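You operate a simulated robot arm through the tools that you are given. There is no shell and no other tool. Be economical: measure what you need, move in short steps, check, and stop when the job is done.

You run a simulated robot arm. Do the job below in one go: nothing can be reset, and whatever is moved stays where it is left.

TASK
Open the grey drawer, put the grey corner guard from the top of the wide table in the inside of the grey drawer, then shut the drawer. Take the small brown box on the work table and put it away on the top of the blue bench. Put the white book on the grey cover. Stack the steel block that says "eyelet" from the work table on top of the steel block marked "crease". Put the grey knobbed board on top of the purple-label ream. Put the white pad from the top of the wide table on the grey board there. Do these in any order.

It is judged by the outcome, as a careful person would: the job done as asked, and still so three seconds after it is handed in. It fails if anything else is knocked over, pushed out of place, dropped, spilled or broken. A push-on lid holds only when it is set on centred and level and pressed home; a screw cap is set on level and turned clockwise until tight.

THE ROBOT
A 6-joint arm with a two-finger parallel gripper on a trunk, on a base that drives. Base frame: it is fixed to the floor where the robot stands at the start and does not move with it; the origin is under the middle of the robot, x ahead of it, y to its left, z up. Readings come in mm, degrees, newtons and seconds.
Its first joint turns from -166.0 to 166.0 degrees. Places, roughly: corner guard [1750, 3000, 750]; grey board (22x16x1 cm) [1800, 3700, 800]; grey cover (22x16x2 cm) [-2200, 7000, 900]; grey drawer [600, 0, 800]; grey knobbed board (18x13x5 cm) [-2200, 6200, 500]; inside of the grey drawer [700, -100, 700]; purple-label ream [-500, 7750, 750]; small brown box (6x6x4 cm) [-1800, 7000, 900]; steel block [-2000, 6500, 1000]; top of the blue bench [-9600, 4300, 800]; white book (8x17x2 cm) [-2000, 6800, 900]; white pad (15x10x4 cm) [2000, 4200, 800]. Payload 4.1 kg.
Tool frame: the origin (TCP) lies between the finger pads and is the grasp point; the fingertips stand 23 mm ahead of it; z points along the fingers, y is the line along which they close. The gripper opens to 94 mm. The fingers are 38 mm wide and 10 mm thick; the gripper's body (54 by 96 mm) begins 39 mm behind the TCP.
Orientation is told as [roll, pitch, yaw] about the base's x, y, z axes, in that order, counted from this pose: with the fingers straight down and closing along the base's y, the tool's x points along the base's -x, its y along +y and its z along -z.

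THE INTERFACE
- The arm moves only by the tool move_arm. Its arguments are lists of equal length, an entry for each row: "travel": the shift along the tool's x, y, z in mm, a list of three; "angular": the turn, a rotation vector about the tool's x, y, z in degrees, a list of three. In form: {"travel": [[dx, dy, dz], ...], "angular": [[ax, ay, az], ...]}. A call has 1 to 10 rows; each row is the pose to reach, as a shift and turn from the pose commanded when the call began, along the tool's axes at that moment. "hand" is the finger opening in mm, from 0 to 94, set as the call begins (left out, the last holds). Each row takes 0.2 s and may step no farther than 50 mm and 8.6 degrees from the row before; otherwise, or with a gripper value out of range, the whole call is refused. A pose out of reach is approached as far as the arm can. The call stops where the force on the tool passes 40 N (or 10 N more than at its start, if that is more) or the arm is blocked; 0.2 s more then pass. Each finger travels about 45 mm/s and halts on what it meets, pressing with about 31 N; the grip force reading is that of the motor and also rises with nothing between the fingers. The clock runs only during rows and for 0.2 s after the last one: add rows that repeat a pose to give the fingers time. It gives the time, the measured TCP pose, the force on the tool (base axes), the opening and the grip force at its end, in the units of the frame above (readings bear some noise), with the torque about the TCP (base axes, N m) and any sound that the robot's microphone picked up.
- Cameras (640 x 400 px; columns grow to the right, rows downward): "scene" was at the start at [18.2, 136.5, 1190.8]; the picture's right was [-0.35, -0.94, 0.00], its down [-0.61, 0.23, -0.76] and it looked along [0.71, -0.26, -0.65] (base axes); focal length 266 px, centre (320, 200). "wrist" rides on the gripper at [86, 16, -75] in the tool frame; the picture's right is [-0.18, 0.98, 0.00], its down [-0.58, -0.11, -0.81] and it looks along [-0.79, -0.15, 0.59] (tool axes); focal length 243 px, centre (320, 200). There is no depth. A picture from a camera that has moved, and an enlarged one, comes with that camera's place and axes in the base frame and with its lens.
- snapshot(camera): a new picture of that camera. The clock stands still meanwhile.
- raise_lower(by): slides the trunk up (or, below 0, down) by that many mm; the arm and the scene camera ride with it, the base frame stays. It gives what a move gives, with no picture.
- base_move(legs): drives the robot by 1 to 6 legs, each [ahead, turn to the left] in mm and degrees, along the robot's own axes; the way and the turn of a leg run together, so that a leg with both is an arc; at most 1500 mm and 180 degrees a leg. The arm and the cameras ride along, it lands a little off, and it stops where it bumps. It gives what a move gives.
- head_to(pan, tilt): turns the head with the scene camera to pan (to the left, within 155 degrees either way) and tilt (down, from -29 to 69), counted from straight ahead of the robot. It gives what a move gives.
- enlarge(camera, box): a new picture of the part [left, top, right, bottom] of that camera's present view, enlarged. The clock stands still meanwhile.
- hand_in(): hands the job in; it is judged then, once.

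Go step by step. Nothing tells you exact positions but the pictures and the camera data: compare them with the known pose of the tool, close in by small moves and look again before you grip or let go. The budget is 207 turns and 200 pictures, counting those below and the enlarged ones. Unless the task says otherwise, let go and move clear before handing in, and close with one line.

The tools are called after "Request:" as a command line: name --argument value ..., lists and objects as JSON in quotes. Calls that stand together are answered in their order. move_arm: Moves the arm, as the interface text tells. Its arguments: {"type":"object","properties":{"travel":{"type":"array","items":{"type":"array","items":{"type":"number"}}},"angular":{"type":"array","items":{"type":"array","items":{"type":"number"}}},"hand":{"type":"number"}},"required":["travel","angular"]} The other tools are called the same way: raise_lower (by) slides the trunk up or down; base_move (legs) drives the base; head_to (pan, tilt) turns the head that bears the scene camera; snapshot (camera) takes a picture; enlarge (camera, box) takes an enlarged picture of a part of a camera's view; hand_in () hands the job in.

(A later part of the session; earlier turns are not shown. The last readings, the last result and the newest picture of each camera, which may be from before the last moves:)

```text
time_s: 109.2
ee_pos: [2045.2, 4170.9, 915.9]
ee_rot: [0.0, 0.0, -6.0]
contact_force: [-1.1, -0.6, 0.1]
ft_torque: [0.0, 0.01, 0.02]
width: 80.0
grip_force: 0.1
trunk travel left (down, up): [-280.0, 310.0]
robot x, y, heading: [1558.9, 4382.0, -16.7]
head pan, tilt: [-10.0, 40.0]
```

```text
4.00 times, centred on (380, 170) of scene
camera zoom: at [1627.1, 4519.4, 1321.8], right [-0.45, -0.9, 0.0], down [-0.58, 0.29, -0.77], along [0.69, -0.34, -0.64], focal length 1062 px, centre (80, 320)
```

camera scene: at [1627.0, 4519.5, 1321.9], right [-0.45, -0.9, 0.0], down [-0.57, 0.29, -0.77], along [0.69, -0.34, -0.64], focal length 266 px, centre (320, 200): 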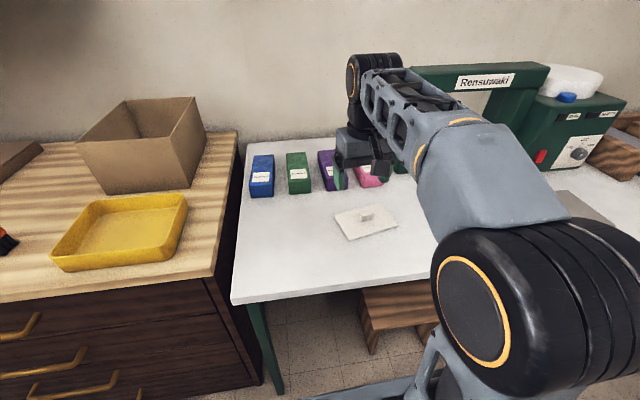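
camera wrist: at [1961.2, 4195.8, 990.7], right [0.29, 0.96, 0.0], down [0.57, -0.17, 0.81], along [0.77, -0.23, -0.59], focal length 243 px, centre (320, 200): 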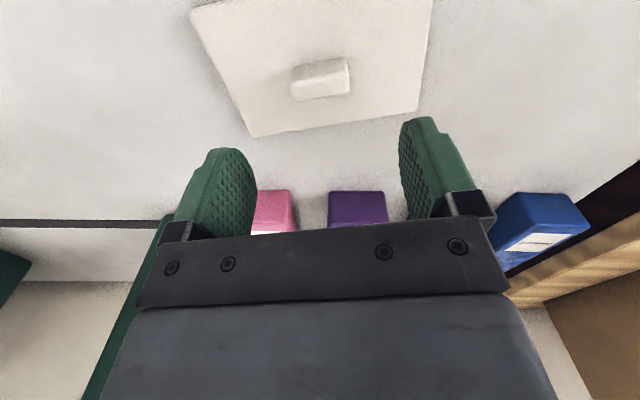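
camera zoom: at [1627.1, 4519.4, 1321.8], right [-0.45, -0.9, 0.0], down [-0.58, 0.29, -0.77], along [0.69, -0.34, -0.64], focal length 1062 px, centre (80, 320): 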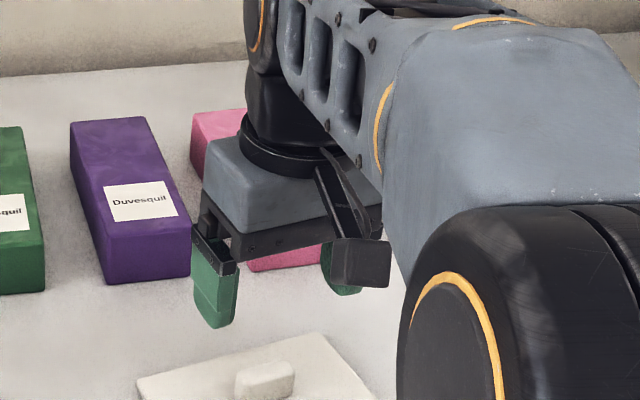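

Request:
move_arm --travel '[[4, 2, 25], [4, 2, 50], [4, 2, 70], [4, 2, 79], [4, 2, 79]]' --angular '[[0, 0, 0], [0, 0, 0], [0, 0, 0], [0, 0, 0], [0, 0, 0]]'

Request:
snapshot --camera "wrist"

```text
time_s: 110.4
ee_pos: [2041.4, 4174.6, 836.8]
ee_rot: [0.0, -0.1, -6.0]
contact_force: [-0.5, 0.0, 0.5]
ft_torque: [0.01, 0.0, 0.02]
width: 80.2
grip_force: 0.0
trunk travel left (down, up): [-280.0, 310.0]
robot x, y, heading: [1563.2, 4377.4, -16.3]
head pan, tilt: [-10.0, 40.0]
```

```text
167 pictures are left
camera wrist: at [1957.5, 4198.6, 911.4], right [0.29, 0.96, 0.0], down [0.57, -0.17, 0.81], along [0.77, -0.23, -0.59], focal length 243 px, centre (320, 200)
```

wrist: 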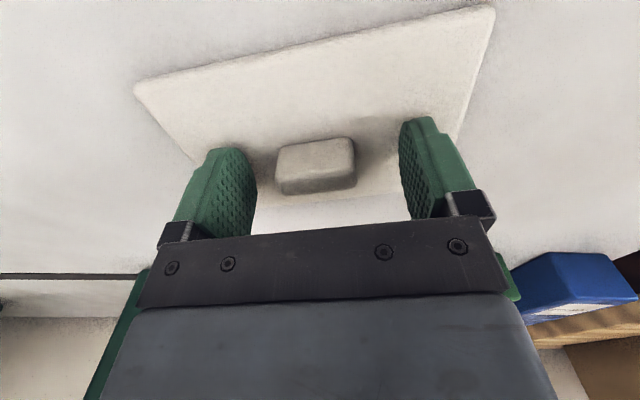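

Request:
move_arm --travel '[[0, 0, 5], [3, 0, 10], [3, 0, 10], [3, 0, 10]]' --angular '[[0, 0, 0], [0, 0, 0], [0, 0, 0], [0, 0, 0]]'

Request:
move_arm --travel '[[0, 0, 0], [0, 0, 0], [0, 0, 0], [0, 0, 0], [0, 0, 0], [0, 0, 0]]' --angular '[[0, 0, 0], [0, 0, 0], [0, 0, 0], [0, 0, 0], [0, 0, 0], [0, 0, 0]]' --hand 0

Request:
snapshot --camera "wrist"

```text
time_s: 111.1
ee_pos: [2041.4, 4174.7, 832.9]
ee_rot: [-0.3, -1.1, -6.0]
contact_force: [-3.8, 1.7, 14.0]
ft_torque: [0.52, 0.28, 0.07]
width: 80.1
grip_force: 0.1
trunk travel left (down, up): [-280.0, 310.0]
robot x, y, heading: [1566.5, 4378.9, -16.7]
head pan, tilt: [-10.0, 40.0]
stopped in row 3: the force on the tool passed its limit (the readings are from after the stop); the commanded pose is now the measured one
```

```text
time_s: 112.5
ee_pos: [2041.4, 4173.3, 833.6]
ee_rot: [-0.4, -1.2, -5.9]
contact_force: [1.3, -14.7, 29.9]
ft_torque: [-0.24, 0.18, 0.21]
width: 39.9
grip_force: 30.9
trunk travel left (down, up): [-280.0, 310.0]
robot x, y, heading: [1561.1, 4381.0, -16.3]
head pan, tilt: [-10.0, 40.0]
```

```text
166 pictures are left
camera wrist: at [1955.5, 4197.7, 906.6], right [0.28, 0.96, 0.0], down [0.55, -0.16, 0.82], along [0.78, -0.23, -0.58], focal length 243 px, centre (320, 200)
```

wrist: 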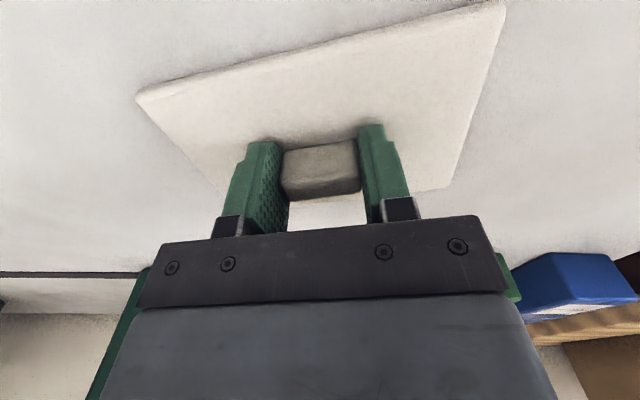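

Gripped the knob (40 mm). I lift it and back off to the place in front of the grey board.

Request:
move_arm --travel '[[0, 0, -8], [0, 0, -30], [0, 0, -70], [0, 0, -110], [0, 0, -130], [0, 0, -130]]' --angular '[[0, 0, 0], [0, 0, 0], [0, 0, 0], [0, 0, 0], [0, 0, 0], [0, 0, 0]]'

Request:
snapshot --camera "wrist"

```text
time_s: 113.9
ee_pos: [2041.6, 4173.1, 962.2]
ee_rot: [-0.3, -0.8, -6.0]
contact_force: [0.3, 0.3, -1.1]
ft_torque: [-0.01, 0.02, 0.02]
width: 39.4
grip_force: 31.0
trunk travel left (down, up): [-280.0, 310.0]
robot x, y, heading: [1561.2, 4377.2, -16.2]
head pan, tilt: [-10.0, 40.0]
```

```text
165 pictures are left
camera wrist: at [1955.7, 4198.1, 1035.7], right [0.29, 0.96, 0.0], down [0.56, -0.17, 0.81], along [0.78, -0.23, -0.58], focal length 243 px, centre (320, 200)
```

wrist: 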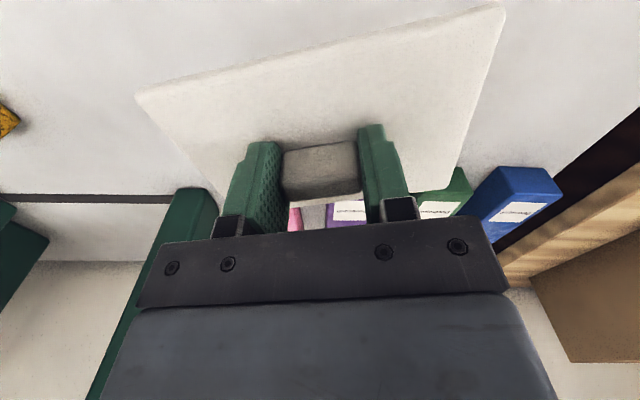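

Request:
base_move --legs '[[-300, 0], [0, -65.5], [617, 0], [0, 65.5]]'

Request:
head_to --pan -10 --tilt 40

Request:
snapshot --camera "scene"

Request:
snapshot --camera "wrist"

```text
time_s: 124.7
ee_pos: [1852.4, 3669.3, 961.8]
ee_rot: [-0.3, -0.8, -4.8]
contact_force: [-0.4, -0.1, -0.5]
ft_torque: [-0.04, 0.04, -0.03]
width: 39.3
grip_force: 31.0
trunk travel left (down, up): [-280.0, 310.0]
robot x, y, heading: [1368.1, 3867.2, -15.0]
head pan, tilt: [-10.0, 40.0]
```

```text
time_s: 125.3
ee_pos: [1852.4, 3669.1, 962.1]
ee_rot: [-0.2, -0.8, -4.7]
contact_force: [0.0, 0.2, -0.6]
ft_torque: [0.0, 0.0, -0.02]
width: 39.2
grip_force: 30.7
trunk travel left (down, up): [-280.0, 310.0]
robot x, y, heading: [1368.8, 3865.9, -15.1]
head pan, tilt: [-10.0, 40.0]
```

```text
164 pictures are left
camera scene: at [1431.0, 4005.6, 1321.8], right [-0.43, -0.91, 0.0], down [-0.58, 0.27, -0.77], along [0.69, -0.33, -0.64], focal length 266 px, centre (320, 200)
```

scene: 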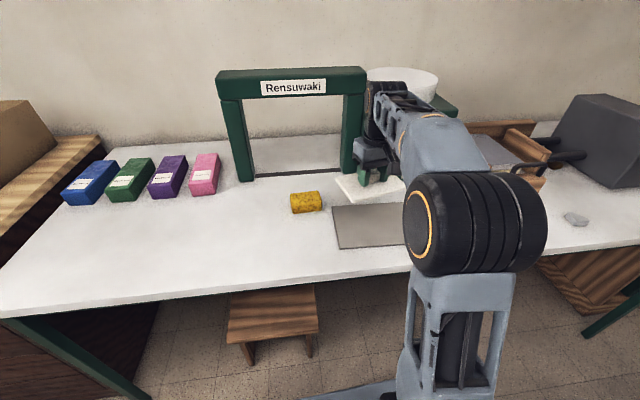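

```text
163 pictures are left
camera wrist: at [1766.8, 3691.6, 1035.4], right [0.26, 0.96, 0.0], down [0.56, -0.15, 0.81], along [0.79, -0.22, -0.58], focal length 243 px, centre (320, 200)
```

wrist: 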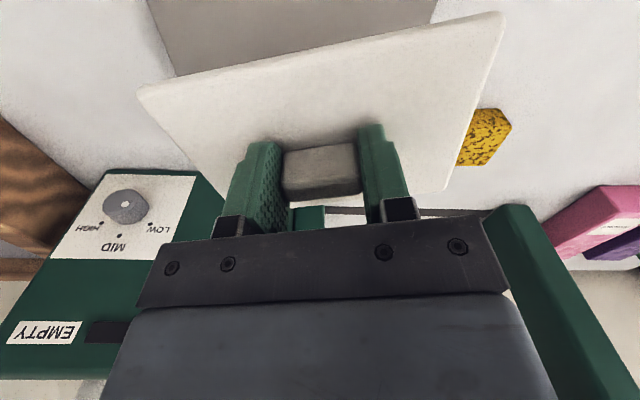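

The board centre is about (1838, 3645); I move the pad over it, turned to match, and come down.

Request:
move_arm --travel '[[6, -12, 0], [12, -25, 20], [12, -25, 60], [12, -25, 90], [12, -25, 90]]' --angular '[[0, 0, 8], [0, 0, 16], [0, 0, 16.5], [0, 0, 16.5], [0, 0, 16.5]]'

Request:
snapshot --camera "wrist"

Request:
enlarge --camera "scene" --box '[280, 150, 440, 250]'

```text
time_s: 126.5
ee_pos: [1838.5, 3644.0, 871.0]
ee_rot: [0.1, -0.8, -21.3]
contact_force: [0.6, 0.1, -1.0]
ft_torque: [-0.05, -0.01, -0.02]
width: 39.0
grip_force: 31.3
trunk travel left (down, up): [-280.0, 310.0]
robot x, y, heading: [1369.0, 3867.8, -15.1]
head pan, tilt: [-10.0, 40.0]
```

```text
162 pictures are left
camera wrist: at [1762.9, 3690.3, 944.4], right [0.53, 0.85, 0.0], down [0.49, -0.31, 0.81], along [0.69, -0.43, -0.58], focal length 243 px, centre (320, 200)
```

wrist: 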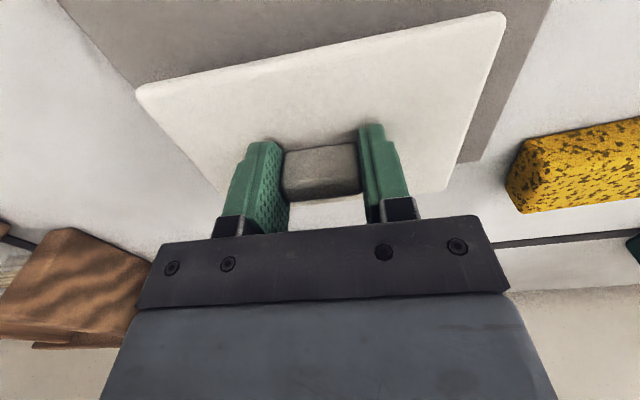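

```text
4.00 times, centred on (360, 200) of scene
camera zoom: at [1431.1, 4005.5, 1321.8], right [-0.43, -0.91, 0.0], down [-0.58, 0.27, -0.77], along [0.69, -0.33, -0.64], focal length 1062 px, centre (160, 200)
```

zoom: 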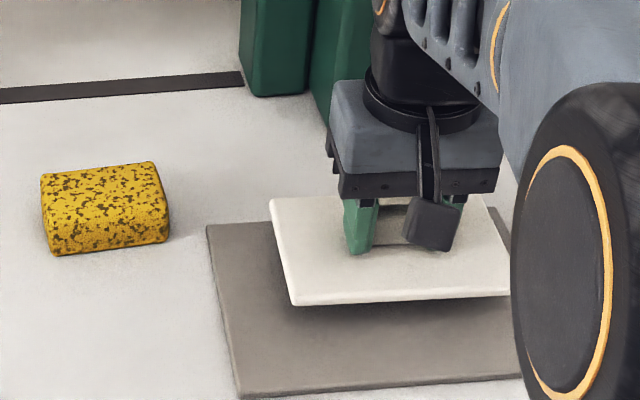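

Request:
move_arm --travel '[[0, 0, 10], [0, 0, 18], [0, 0, 22], [0, 0, 24], [0, 0, 26], [0, 0, 28], [0, 0, 30]]' --angular '[[0, 0, 0], [0, 0, 0], [0, 0, 0], [0, 0, 0], [0, 0, 0], [0, 0, 0], [0, 0, 0]]'

Request:
enlarge --camera "scene" --box '[280, 150, 440, 250]'

```text
time_s: 128.1
ee_pos: [1840.4, 3644.2, 841.1]
ee_rot: [0.1, -0.8, -21.2]
contact_force: [-0.7, 1.0, 1.0]
ft_torque: [-0.07, 0.14, -0.03]
width: 39.3
grip_force: 31.1
trunk travel left (down, up): [-280.0, 310.0]
robot x, y, heading: [1371.8, 3864.3, -15.2]
head pan, tilt: [-10.0, 40.0]
```

```text
4.00 times, centred on (360, 200) of scene
camera zoom: at [1431.0, 4005.7, 1321.9], right [-0.43, -0.91, 0.0], down [-0.58, 0.27, -0.77], along [0.69, -0.33, -0.64], focal length 1062 px, centre (160, 200)
```

zoom: 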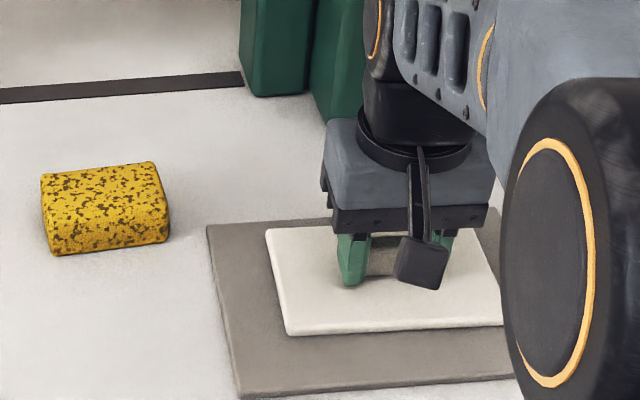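

Just touching, nicely centred. A touch lower, then release and rise.

Request:
move_arm --travel '[[0, 0, 2], [0, 0, 3], [0, 0, 3]]' --angular '[[0, 0, 0], [0, 0, 0], [0, 0, 0]]'

Request:
move_arm --travel '[[0, 0, 0], [0, 0, 0], [0, 0, 0], [0, 0, -20], [0, 0, -60], [0, 0, -100], [0, 0, -140], [0, 0, -180]]' --angular '[[0, 0, 0], [0, 0, 0], [0, 0, 0], [0, 0, 0], [0, 0, 0], [0, 0, 0], [0, 0, 0], [0, 0, 0]]' --hand 80

Request:
snapshot --camera "scene"

Request:
enlarge --camera "scene" --box '[540, 190, 620, 240]'

```text
time_s: 128.9
ee_pos: [1840.0, 3643.8, 840.5]
ee_rot: [0.0, -1.3, -21.2]
contact_force: [1.7, -0.2, 27.8]
ft_torque: [0.26, 0.73, -0.01]
width: 39.3
grip_force: 31.0
trunk travel left (down, up): [-280.0, 310.0]
robot x, y, heading: [1368.7, 3870.9, -15.1]
head pan, tilt: [-10.0, 40.0]
```

```text
time_s: 130.7
ee_pos: [1837.2, 3645.5, 1019.2]
ee_rot: [0.1, -0.7, -21.3]
contact_force: [0.9, -0.2, -0.4]
ft_torque: [0.01, 0.04, 0.0]
width: 79.7
grip_force: 0.1
trunk travel left (down, up): [-280.0, 310.0]
robot x, y, heading: [1369.2, 3865.0, -15.2]
head pan, tilt: [-10.0, 40.0]
```

```text
159 pictures are left
camera scene: at [1431.1, 4005.6, 1321.8], right [-0.43, -0.91, 0.0], down [-0.58, 0.27, -0.77], along [0.69, -0.33, -0.64], focal length 266 px, centre (320, 200)
```

scene: 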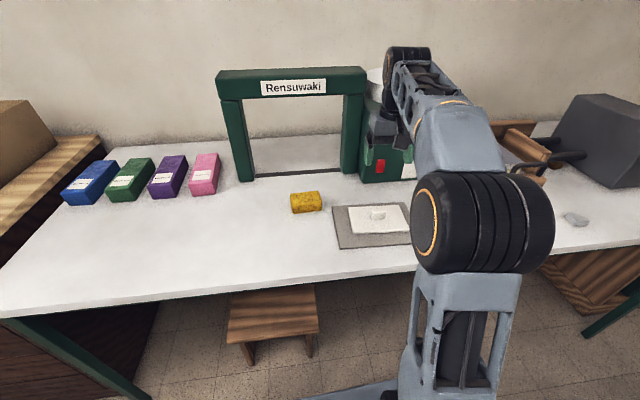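

```text
8.00 times, centred on (580, 215) of scene
camera zoom: at [1431.1, 4005.6, 1321.8], right [-0.43, -0.91, 0.0], down [-0.58, 0.27, -0.77], along [0.69, -0.33, -0.64], focal length 2124 px, centre (-1760, 80)
```

zoom: 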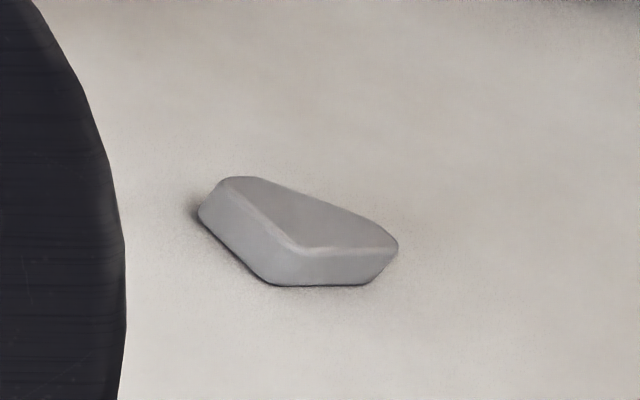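

Pad is on the board. Next I move along the table to the corner guard at about (1606, 3132).

Request:
base_move --legs '[[-250, 0], [0, -74.9], [605, 0], [0, 74.5]]'

Request:
snapshot --camera "scene"

Request:
snapshot --camera "wrist"

```text
time_s: 142.0
ee_pos: [1596.7, 3090.5, 1020.0]
ee_rot: [0.1, -0.7, -21.9]
contact_force: [-0.2, -0.3, 0.6]
ft_torque: [0.02, -0.02, 0.02]
width: 80.1
grip_force: 0.0
trunk travel left (down, up): [-280.0, 310.0]
robot x, y, heading: [1132.6, 3316.7, -16.0]
head pan, tilt: [-10.0, 40.0]
```

```text
157 pictures are left
camera scene: at [1194.6, 3455.2, 1321.8], right [-0.44, -0.9, 0.0], down [-0.58, 0.28, -0.77], along [0.69, -0.33, -0.64], focal length 266 px, centre (320, 200)
```

scene: 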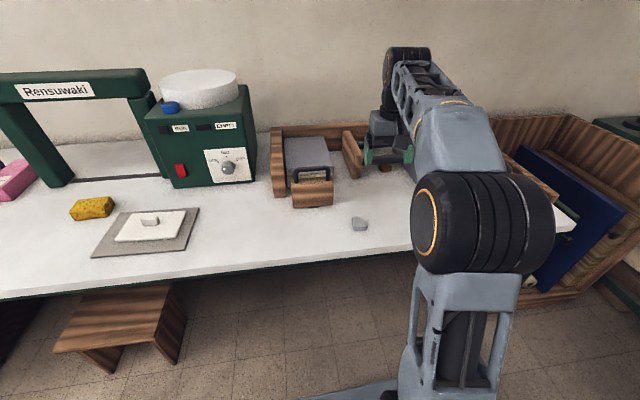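

```text
156 pictures are left
camera wrist: at [1521.3, 3137.4, 1093.2], right [0.54, 0.84, 0.0], down [0.49, -0.32, 0.81], along [0.69, -0.44, -0.58], focal length 243 px, centre (320, 200)
```

wrist: 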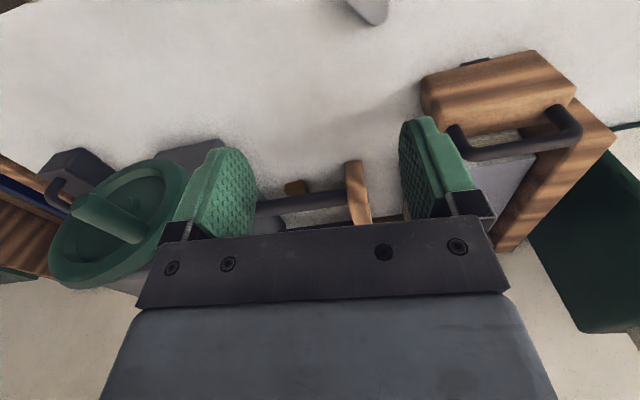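

Request:
enlarge --camera "scene" --box '[328, 204, 392, 244]'

Request:
move_arm --travel '[[20, 0, 0], [50, 0, 0], [75, 20, 0], [75, 33, 0], [75, 33, 0]]' --angular '[[0, 0, 0], [0, 0, 0], [0, 0, 0], [0, 0, 0], [0, 0, 0]]'

Request:
snapshot --camera "wrist"

```text
10.00 times, centred on (360, 224) of scene
camera zoom: at [1194.6, 3455.2, 1321.8], right [-0.44, -0.9, 0.0], down [-0.58, 0.28, -0.77], along [0.69, -0.33, -0.64], focal length 2655 px, centre (-80, -40)
```

zoom: 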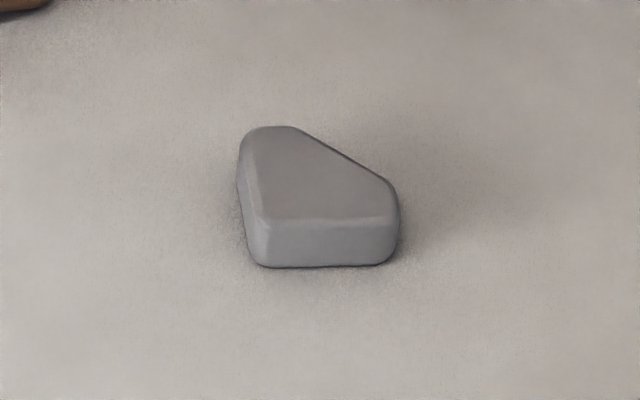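

```text
time_s: 143.2
ee_pos: [1538.3, 3148.0, 1018.6]
ee_rot: [0.1, -0.8, -22.0]
contact_force: [0.3, 0.9, 0.3]
ft_torque: [0.0, 0.01, 0.01]
width: 80.1
grip_force: 0.0
trunk travel left (down, up): [-280.0, 310.0]
robot x, y, heading: [1129.1, 3316.0, -16.1]
head pan, tilt: [-10.0, 40.0]
```

```text
154 pictures are left
camera wrist: at [1463.1, 3195.2, 1092.9], right [0.54, 0.84, 0.0], down [0.49, -0.32, 0.81], along [0.69, -0.44, -0.58], focal length 243 px, centre (320, 200)
```

wrist: 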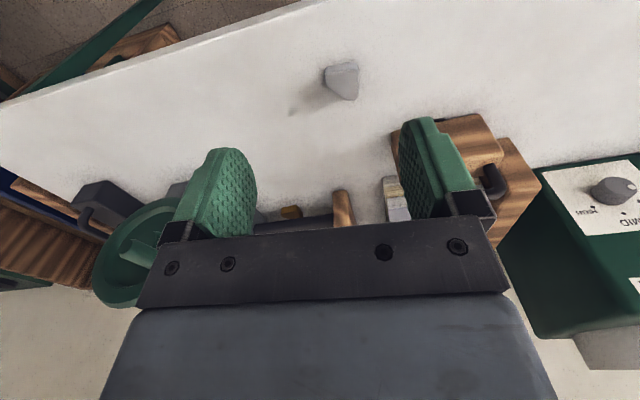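

Request:
move_arm --travel '[[-33, 8, 35], [-67, 17.5, 70], [-67, 17.5, 110], [-67, 17.5, 140], [-67, 17.5, 140]]' --angular '[[0, 0, 4], [0, 0.7, 4], [0, 0.7, 4], [0, 0.7, 4], [0, 0.7, 4]]' --hand 70

Request:
snapshot --camera "wrist"

Request:
enlarge --camera "scene" --box '[300, 140, 428, 220]'

```text
time_s: 144.4
ee_pos: [1610.7, 3137.8, 878.4]
ee_rot: [0.1, 0.0, -26.0]
contact_force: [0.2, 0.4, -0.3]
ft_torque: [0.0, -0.01, 0.02]
width: 70.3
grip_force: 0.0
trunk travel left (down, up): [-280.0, 310.0]
robot x, y, heading: [1133.4, 3313.3, -15.8]
head pan, tilt: [-10.0, 40.0]
```

```text
153 pictures are left
camera wrist: at [1539.1, 3190.1, 953.8], right [0.6, 0.8, 0.0], down [0.47, -0.35, 0.81], along [0.65, -0.48, -0.59], focal length 243 px, centre (320, 200)
```

wrist: 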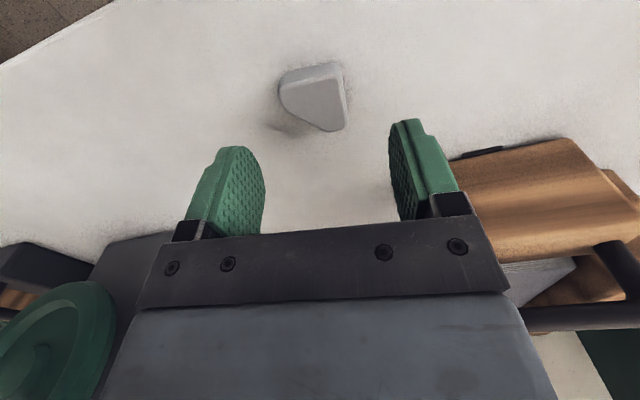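

```text
5.00 times, centred on (364, 180) of scene
camera zoom: at [1194.7, 3455.1, 1321.8], right [-0.44, -0.9, 0.0], down [-0.58, 0.28, -0.77], along [0.69, -0.33, -0.64], focal length 1327 px, centre (100, 300)
```

zoom: 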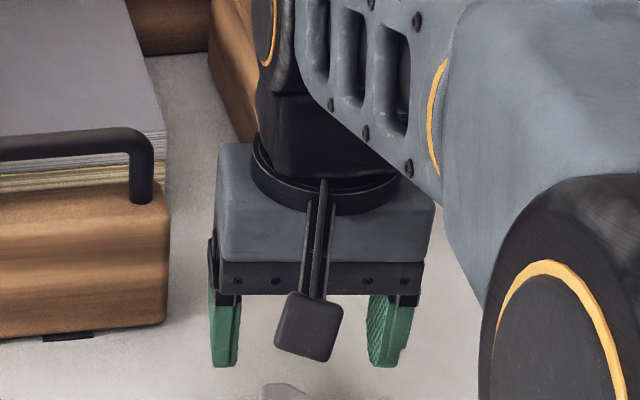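

Request:
move_arm --travel '[[6, 0, 20], [6, 0, 40], [6, 0, 50], [6, 0, 54], [6, 0, 54]]' --angular '[[0, 0, 0], [0, 0, 0], [0, 0, 0], [0, 0, 0], [0, 0, 0]]'

Request:
snapshot --camera "wrist"

```text
time_s: 145.6
ee_pos: [1604.4, 3142.0, 826.4]
ee_rot: [0.2, -0.1, -26.0]
contact_force: [-0.4, -0.5, 0.0]
ft_torque: [0.03, -0.02, -0.04]
width: 69.9
grip_force: 0.1
trunk travel left (down, up): [-280.0, 310.0]
robot x, y, heading: [1133.0, 3314.9, -15.7]
head pan, tilt: [-10.0, 40.0]
```

```text
151 pictures are left
camera wrist: at [1533.1, 3193.6, 901.1], right [0.6, 0.8, 0.0], down [0.47, -0.35, 0.81], along [0.65, -0.48, -0.59], focal length 243 px, centre (320, 200)
```

wrist: 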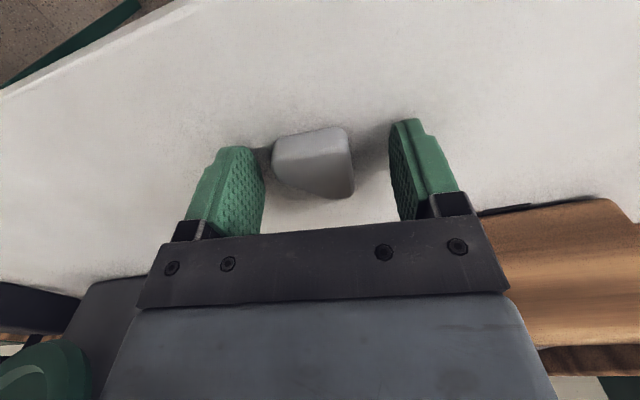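

Request:
move_arm --travel '[[0, 0, 2], [0, 0, 2], [0, 0, 2], [0, 0, 2], [0, 0, 2], [0, 0, 2]]' --angular '[[0, 0, 0], [0, 0, 0], [0, 0, 0], [0, 0, 0], [0, 0, 0], [0, 0, 0]]' --hand 0

Request:
move_arm --travel '[[0, 0, -10], [0, 0, -40], [0, 0, -80], [0, 0, -120], [0, 0, -160], [0, 0, -200], [0, 0, -200]]' --angular '[[0, 0, 0], [0, 0, 0], [0, 0, 0], [0, 0, 0], [0, 0, 0], [0, 0, 0], [0, 0, 0]]'

Request:
snapshot --camera "wrist"

```text
time_s: 147.0
ee_pos: [1604.5, 3142.1, 823.8]
ee_rot: [0.0, -0.2, -26.1]
contact_force: [0.8, 0.2, 0.3]
ft_torque: [-0.01, 0.0, 0.0]
width: 38.7
grip_force: 30.9
trunk travel left (down, up): [-280.0, 310.0]
robot x, y, heading: [1128.4, 3317.6, -16.0]
head pan, tilt: [-10.0, 40.0]
```

```text
time_s: 148.6
ee_pos: [1607.3, 3141.7, 1022.3]
ee_rot: [0.1, -0.1, -26.0]
contact_force: [0.4, -0.1, 0.4]
ft_torque: [0.02, -0.01, 0.02]
width: 38.6
grip_force: 31.5
trunk travel left (down, up): [-280.0, 310.0]
robot x, y, heading: [1129.2, 3316.5, -15.9]
head pan, tilt: [-10.0, 40.0]
```

```text
150 pictures are left
camera wrist: at [1535.8, 3193.9, 1098.0], right [0.6, 0.8, 0.0], down [0.47, -0.35, 0.81], along [0.65, -0.48, -0.59], focal length 243 px, centre (320, 200)
```

wrist: 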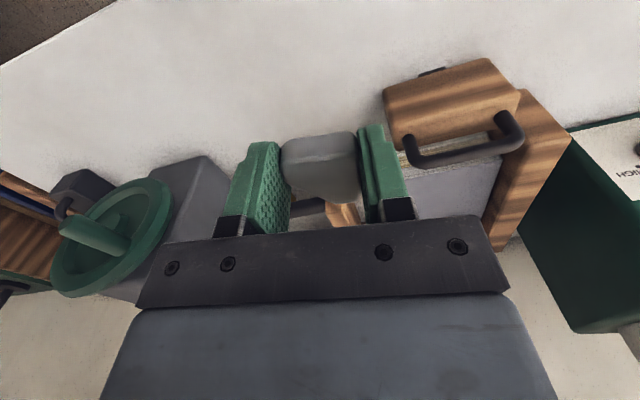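

The guard is held. I drive back to the drawer by the same way.

Request:
base_move --legs '[[-500, 0], [0, -82], [0, -82], [1500, 0], [700, 0], [0, 90]]'

```text
time_s: 172.8
ee_pos: [-1584.6, 2849.3, 1022.5]
ee_rot: [0.1, -0.1, -98.2]
contact_force: [0.2, -0.3, -0.5]
ft_torque: [0.04, 0.02, -0.03]
width: 38.8
grip_force: 31.3
trunk travel left (down, up): [-280.0, 310.0]
robot x, y, heading: [-1566.8, 3353.7, -88.3]
head pan, tilt: [-10.0, 40.0]
```

Request:
base_move --legs '[[1000, 0], [900, 0], [0, 56.3], [1410, 0]]'

```text
time_s: 191.7
ee_pos: [159.1, 427.5, 1021.8]
ee_rot: [0.1, -0.1, -40.1]
contact_force: [-0.2, 0.1, -0.5]
ft_torque: [0.0, 0.01, -0.01]
width: 38.6
grip_force: 31.1
trunk travel left (down, up): [-280.0, 310.0]
robot x, y, heading: [-258.8, 714.4, -30.1]
head pan, tilt: [-10.0, 40.0]
```

Request:
base_move --legs '[[0, -54.9], [676, 0], [0, 85]]'

Request:
head_to --pan -10 --tilt 40

Request:
snapshot --camera "scene"

Request:
snapshot --camera "wrist"

```text
time_s: 201.4
ee_pos: [305.4, 1.1, 1023.1]
ee_rot: [0.1, -0.1, -11.3]
contact_force: [0.0, 0.1, 0.3]
ft_torque: [-0.01, -0.03, -0.02]
width: 38.8
grip_force: 31.5
trunk travel left (down, up): [-280.0, 310.0]
robot x, y, heading: [-196.2, 49.9, -1.4]
head pan, tilt: [-10.0, 40.0]
```

```text
time_s: 202.0
ee_pos: [306.3, 2.3, 1022.5]
ee_rot: [0.1, -0.1, -11.3]
contact_force: [0.0, -0.8, 0.0]
ft_torque: [0.02, 0.01, -0.03]
width: 38.5
grip_force: 31.0
trunk travel left (down, up): [-280.0, 310.0]
robot x, y, heading: [-198.7, 50.0, -1.4]
head pan, tilt: [-10.0, 40.0]
```

```text
149 pictures are left
camera scene: at [-171.8, 200.3, 1321.8], right [-0.2, -0.98, 0.0], down [-0.63, 0.13, -0.77], along [0.75, -0.15, -0.64], focal length 266 px, centre (320, 200)
```

scene: 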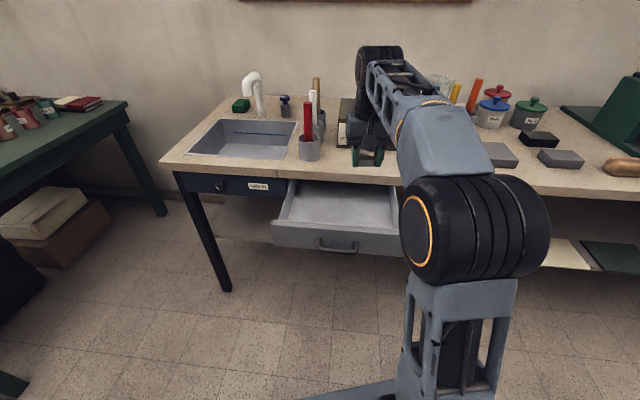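

```text
148 pictures are left
camera wrist: at [224.4, 33.7, 1097.6], right [0.37, 0.93, 0.0], down [0.55, -0.22, 0.81], along [0.75, -0.3, -0.59], focal length 243 px, centre (320, 200)
```

wrist: 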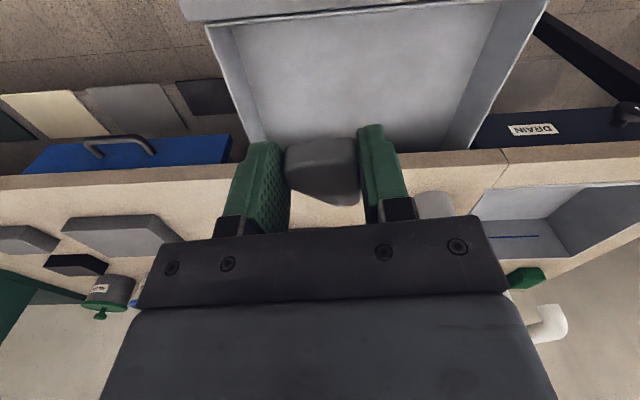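

The drawer interior is centred at about (390, 35) by the pictures. I go over it and lower.

Request:
move_arm --travel '[[-25, 16, 20], [-50, 32, 50], [-70, 45, 90], [-70, 45, 130], [-70, 45, 160], [-70, 45, 160]]' --angular '[[0, 0, 0], [0, 0, 0], [0, 0, 0], [0, 0, 0], [0, 0, 0], [0, 0, 0]]'

Request:
snapshot --camera "scene"

Request:
snapshot --camera "wrist"

```text
time_s: 203.4
ee_pos: [383.7, 33.3, 863.1]
ee_rot: [0.1, -0.1, -11.4]
contact_force: [-0.1, -0.1, -0.9]
ft_torque: [0.0, 0.02, 0.0]
width: 38.7
grip_force: 31.1
trunk travel left (down, up): [-280.0, 310.0]
robot x, y, heading: [-198.8, 52.6, -1.5]
head pan, tilt: [-10.0, 40.0]
```

```text
147 pictures are left
camera scene: at [-171.7, 200.3, 1321.8], right [-0.2, -0.98, 0.0], down [-0.63, 0.13, -0.77], along [0.75, -0.15, -0.64], focal length 266 px, centre (320, 200)
```

scene: 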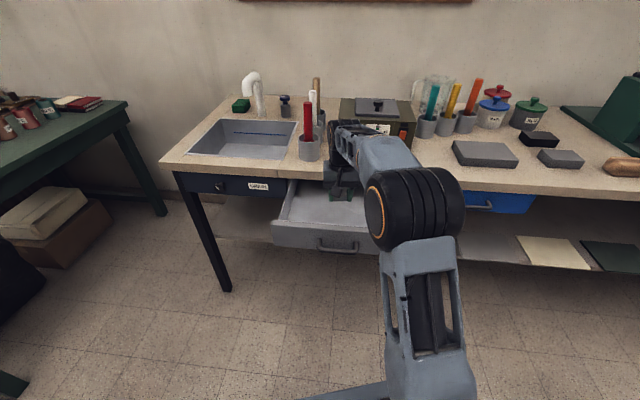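

```text
146 pictures are left
camera wrist: at [302.5, 64.9, 937.7], right [0.37, 0.93, 0.0], down [0.55, -0.22, 0.81], along [0.75, -0.3, -0.59], focal length 243 px, centre (320, 200)
```

wrist: 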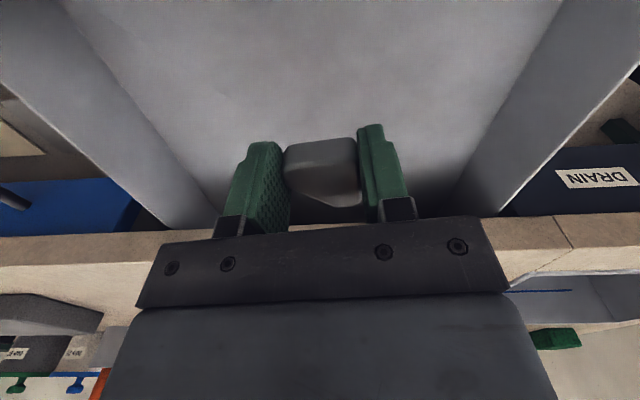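

Request:
move_arm --travel '[[10, 0, 20], [20, 0, 40], [25, 0, 60], [25, 0, 80], [25, 0, 95], [25, 0, 95]]' --angular '[[0, 0, 0], [0, 0, 0], [0, 0, 0], [0, 0, 0], [0, 0, 0], [0, 0, 0]]'

Request:
snapshot --camera "wrist"

Request:
enlarge --camera "scene" --box '[256, 150, 416, 250]'

```text
time_s: 204.8
ee_pos: [359.6, 37.1, 767.6]
ee_rot: [0.1, 0.0, -11.4]
contact_force: [-0.5, 0.1, -0.8]
ft_torque: [-0.01, -0.01, -0.03]
width: 38.5
grip_force: 30.6
trunk travel left (down, up): [-280.0, 310.0]
robot x, y, heading: [-201.8, 47.2, -1.1]
head pan, tilt: [-10.0, 40.0]
```

```text
145 pictures are left
camera wrist: at [278.7, 68.7, 843.4], right [0.37, 0.93, 0.0], down [0.55, -0.22, 0.81], along [0.75, -0.3, -0.59], focal length 243 px, centre (320, 200)
```

wrist: 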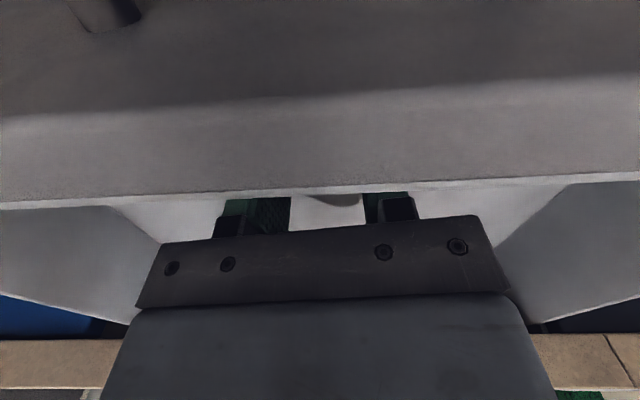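

```text
4.00 times, centred on (336, 200) of scene
camera zoom: at [-171.8, 200.3, 1321.8], right [-0.2, -0.98, 0.0], down [-0.63, 0.13, -0.77], along [0.75, -0.15, -0.64], focal length 1062 px, centre (256, 200)
```

zoom: 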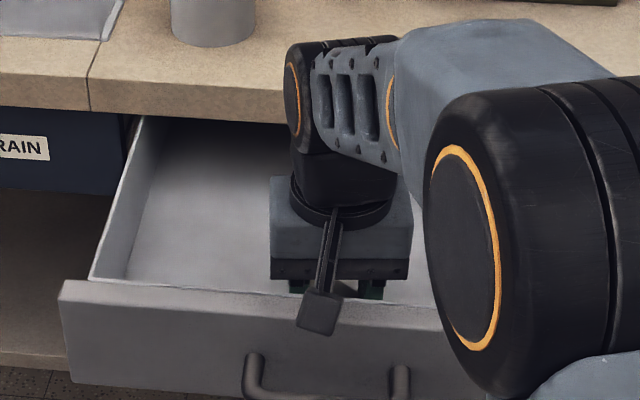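

Request:
move_arm --travel '[[-5, 0, 4], [-10, 0, 8], [-10, 0, 12], [-10, 0, 16], [-10, 0, 20], [-10, 0, 24], [-10, 0, 24]]' --angular '[[0, 0, 0], [0, 0, 0], [0, 0, 0], [0, 0, 0], [0, 0, 0], [0, 0, 0], [0, 0, 0]]'

Request:
enlarge --camera "scene" --box '[256, 150, 416, 250]'

Request:
snapshot --camera "wrist"

```text
time_s: 205.8
ee_pos: [372.4, 34.7, 760.0]
ee_rot: [0.2, -1.0, -11.3]
contact_force: [1.3, -2.1, 15.3]
ft_torque: [-0.06, 0.1, 0.06]
width: 38.7
grip_force: 31.3
trunk travel left (down, up): [-280.0, 310.0]
robot x, y, heading: [-197.4, 46.5, -1.3]
head pan, tilt: [-10.0, 40.0]
stopped in row 4: the force on the tool passed its limit (the readings are from after the stop); the commanded pose is now the measured one
```

```text
4.00 times, centred on (336, 200) of scene
camera zoom: at [-172.9, 200.2, 1321.8], right [-0.2, -0.98, 0.0], down [-0.63, 0.13, -0.77], along [0.75, -0.15, -0.64], focal length 1062 px, centre (256, 200)
```

zoom: 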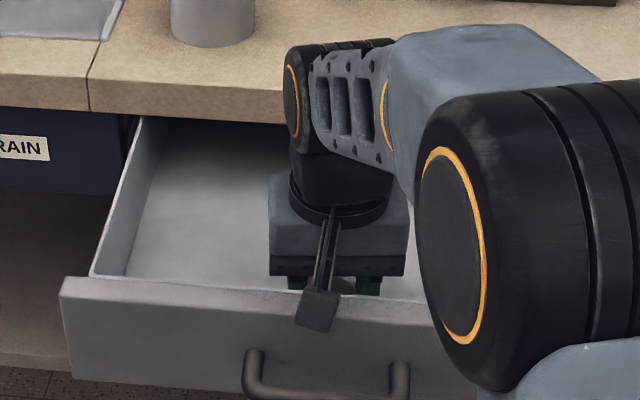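

```text
142 pictures are left
camera wrist: at [290.0, 66.5, 833.9], right [0.37, 0.93, 0.01], down [0.53, -0.22, 0.82], along [0.76, -0.3, -0.58], focal length 243 px, centre (320, 200)
```

wrist: 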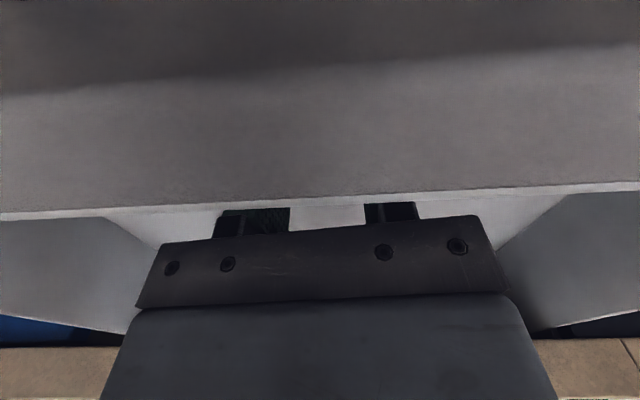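

The guard touches the drawer floor; I release, rise, and check.

Request:
move_arm --travel '[[0, 0, 0], [0, 0, 0], [0, 0, -20], [0, 0, -60], [0, 0, -100], [0, 0, -140], [0, 0, -180], [0, 0, -220], [0, 0, -250]]' --angular '[[0, 0, 0], [0, 0, 0], [0, 0, 0], [0, 0, 0], [0, 0, 0], [0, 0, 0], [0, 0, 0], [0, 0, 0], [0, 0, 0]]' --hand 64

Request:
snapshot --camera "wrist"

Request:
snapshot --camera "scene"

```text
time_s: 207.8
ee_pos: [367.7, 35.8, 1007.3]
ee_rot: [0.2, -0.6, -11.4]
contact_force: [0.0, -0.6, -0.5]
ft_torque: [-0.01, 0.0, 0.0]
width: 63.9
grip_force: 0.0
trunk travel left (down, up): [-280.0, 310.0]
robot x, y, heading: [-199.0, 51.8, -1.2]
head pan, tilt: [-10.0, 40.0]
```

```text
141 pictures are left
camera wrist: at [285.2, 67.3, 1080.8], right [0.37, 0.93, 0.01], down [0.54, -0.22, 0.81], along [0.76, -0.3, -0.58], focal length 243 px, centre (320, 200)
```

wrist: 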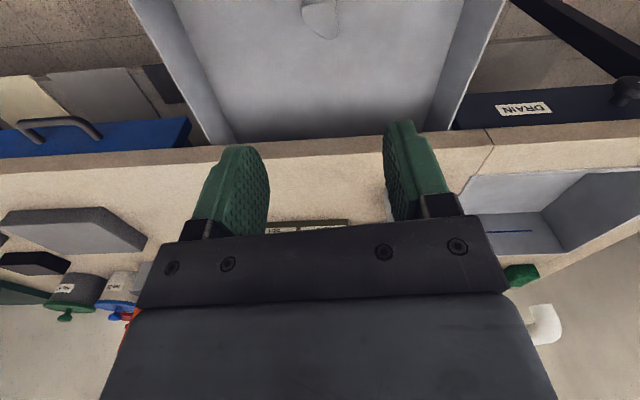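

```text
140 pictures are left
camera scene: at [-171.8, 200.3, 1321.8], right [-0.2, -0.98, 0.0], down [-0.63, 0.13, -0.77], along [0.75, -0.15, -0.64], focal length 266 px, centre (320, 200)
```

scene: 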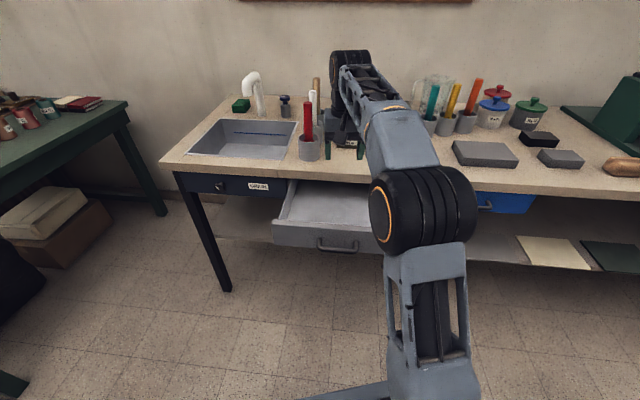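

The guard lies in the drawer. Now I back off a bit and level the tool to push the handle with closed fingertips.

Request:
base_move --legs '[[-130, 0]]'

Request:
move_arm --travel '[[40, 0, 0], [80, 0, 0], [120, 0, 0], [120, 0, 0], [120, 0, 0], [120, 0, 0], [120, 0, 0], [120, 0, 0], [120, 0, 0], [120, 0, 0]]' --angular '[[0, 0, -4], [0, 0, -8], [0, 0, -11], [0, -8, -11], [0, -16, -11], [0, -24, -11], [0, -32, -11], [0, -40, -11], [0, -48, -11], [0, -55, -11]]' --hand 0

Request:
snapshot --camera "scene"

```text
time_s: 209.1
ee_pos: [239.5, 37.6, 1006.4]
ee_rot: [0.2, -0.7, -11.4]
contact_force: [0.2, -1.0, 0.4]
ft_torque: [-0.03, 0.01, 0.0]
width: 64.1
grip_force: 0.1
trunk travel left (down, up): [-280.0, 310.0]
robot x, y, heading: [-322.3, 54.1, -1.2]
head pan, tilt: [-10.0, 40.0]
```

```text
time_s: 211.3
ee_pos: [121.3, 60.6, 1006.1]
ee_rot: [-8.6, -55.4, 4.9]
contact_force: [-0.1, -0.9, -0.3]
ft_torque: [-0.02, -0.02, -0.02]
width: 0.1
grip_force: 30.3
trunk travel left (down, up): [-280.0, 310.0]
robot x, y, heading: [-325.3, 50.1, -1.5]
head pan, tilt: [-10.0, 40.0]
```

```text
139 pictures are left
camera scene: at [-300.5, 203.2, 1321.8], right [-0.2, -0.98, 0.0], down [-0.63, 0.13, -0.77], along [0.75, -0.15, -0.64], focal length 266 px, centre (320, 200)
```

scene: 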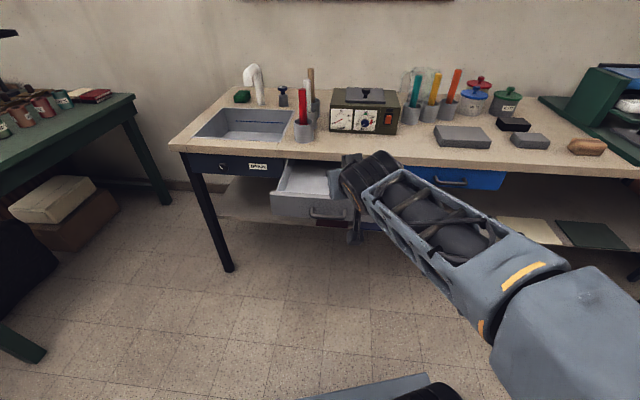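

Request:
move_arm --travel '[[0, 0, 0], [0, 0, 0], [0, 0, 0], [0, 0, 0], [0, 0, 0]]' --angular '[[0, -8, 0], [0, -16, 0], [0, -24, 0], [0, -31, 0], [0, -31, 0]]'

Request:
raise_lower --by -238

Request:
snapshot --camera "scene"

Request:
snapshot --camera "wrist"

```text
time_s: 212.5
ee_pos: [121.6, 62.0, 1005.8]
ee_rot: [-54.4, -84.0, 52.4]
contact_force: [-0.3, 0.3, -0.2]
ft_torque: [0.01, -0.02, -0.01]
width: 0.0
grip_force: 30.5
out of reach, approached as far as the arm can: row 2, 3
trunk travel left (down, up): [-280.0, 310.0]
robot x, y, heading: [-328.7, 51.5, -1.3]
head pan, tilt: [-10.0, 40.0]
```

```text
time_s: 214.9
ee_pos: [120.4, 62.0, 766.9]
ee_rot: [-54.3, -84.0, 52.2]
contact_force: [-1.1, 0.6, -0.5]
ft_torque: [0.01, 0.0, 0.01]
width: 0.0
grip_force: 30.7
trunk travel left (down, up): [-42.0, 548.0]
robot x, y, heading: [-327.1, 55.5, -1.3]
head pan, tilt: [-10.0, 40.0]
```

```text
138 pictures are left
camera scene: at [-300.6, 203.2, 1083.9], right [-0.2, -0.98, 0.0], down [-0.63, 0.13, -0.77], along [0.75, -0.15, -0.64], focal length 266 px, centre (320, 200)
```

scene: 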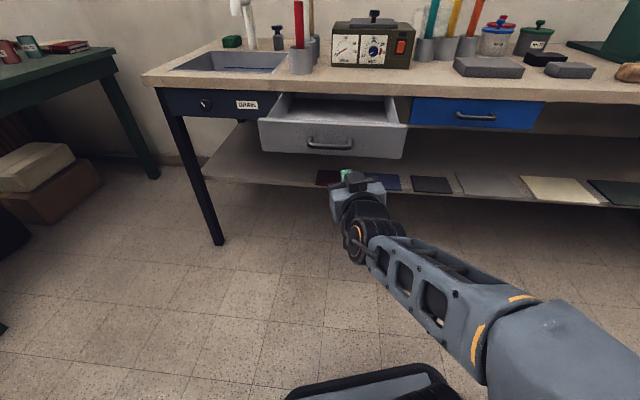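

```text
137 pictures are left
camera wrist: at [42.0, 72.9, 685.3], right [0.05, 0.99, 0.1], down [-0.77, -0.03, 0.64], along [0.63, -0.11, 0.77], focal length 243 px, centre (320, 200)
```

wrist: 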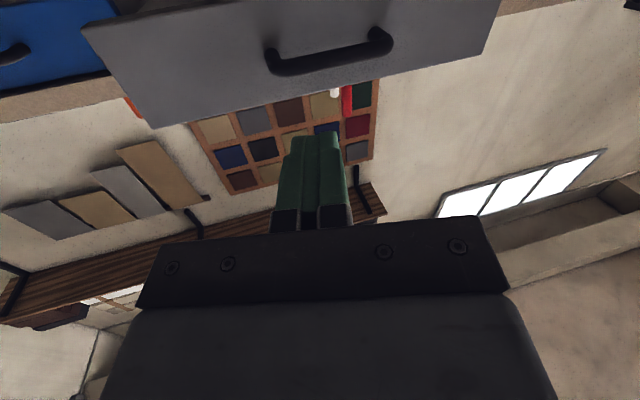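

Request:
base_move --legs '[[100, 0], [25, 0], [25, 0], [25, 0], [25, 0], [25, 0]]'

Request:
snapshot --camera "scene"

```text
time_s: 218.1
ee_pos: [343.3, 54.6, 767.9]
ee_rot: [-54.4, -84.2, 52.2]
contact_force: [0.3, 0.1, -0.9]
ft_torque: [0.01, 0.02, -0.01]
width: 0.0
grip_force: 30.5
trunk travel left (down, up): [-42.0, 548.0]
robot x, y, heading: [-104.5, 49.2, -1.2]
head pan, tilt: [-10.0, 40.0]
```

```text
136 pictures are left
camera scene: at [-78.0, 198.1, 1083.8], right [-0.2, -0.98, 0.0], down [-0.63, 0.13, -0.77], along [0.75, -0.15, -0.64], focal length 266 px, centre (320, 200)
```

scene: 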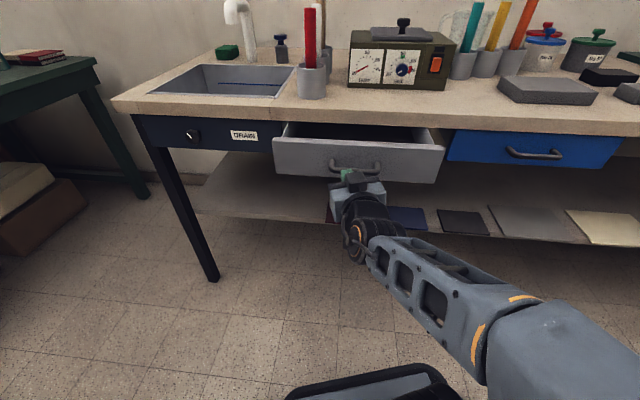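

Request:
base_move --legs '[[25, 0], [25, 0], [25, 0], [20, 0], [15, 0]]'

Request:
enlarge --camera "scene" --box '[240, 90, 480, 240]'

```text
time_s: 220.5
ee_pos: [452.5, 53.8, 767.2]
ee_rot: [-54.5, -84.0, 52.2]
contact_force: [0.4, 0.2, 0.2]
ft_torque: [0.01, -0.04, 0.02]
width: 0.0
grip_force: 30.9
trunk travel left (down, up): [-42.0, 548.0]
robot x, y, heading: [6.4, 45.5, -1.4]
head pan, tilt: [-10.0, 40.0]
```

```text
2.67 times, centred on (360, 165) of scene
camera zoom: at [31.7, 195.5, 1083.8], right [-0.2, -0.98, 0.0], down [-0.63, 0.13, -0.77], along [0.75, -0.15, -0.64], focal length 708 px, centre (213, 293)
```

zoom: 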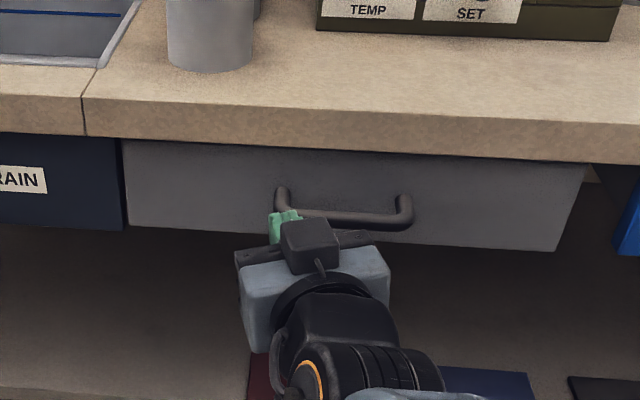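

Request:
base_move --legs '[[12, 0], [12, 0], [12, 0], [12, 0]]'

Request:
enlarge --camera "scene" --box '[240, 90, 480, 240]'

```text
time_s: 221.3
ee_pos: [457.2, 54.2, 768.4]
ee_rot: [-55.4, -84.2, 53.2]
contact_force: [-14.1, 0.4, 2.6]
ft_torque: [-0.02, -0.04, -0.14]
width: 0.0
grip_force: 30.7
trunk travel left (down, up): [-42.0, 548.0]
robot x, y, heading: [10.3, 46.2, -1.4]
head pan, tilt: [-10.0, 40.0]
stopped in leg 1: the force on the tool passed its limit (the readings are from after the stop); the commanded pose is now the measured one
```

```text
2.67 times, centred on (360, 165) of scene
camera zoom: at [36.6, 195.3, 1083.9], right [-0.2, -0.98, 0.0], down [-0.63, 0.13, -0.77], along [0.75, -0.15, -0.64], focal length 708 px, centre (213, 293)
```

zoom: 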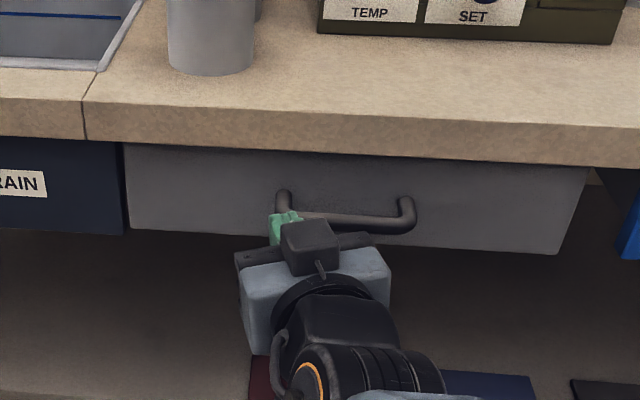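

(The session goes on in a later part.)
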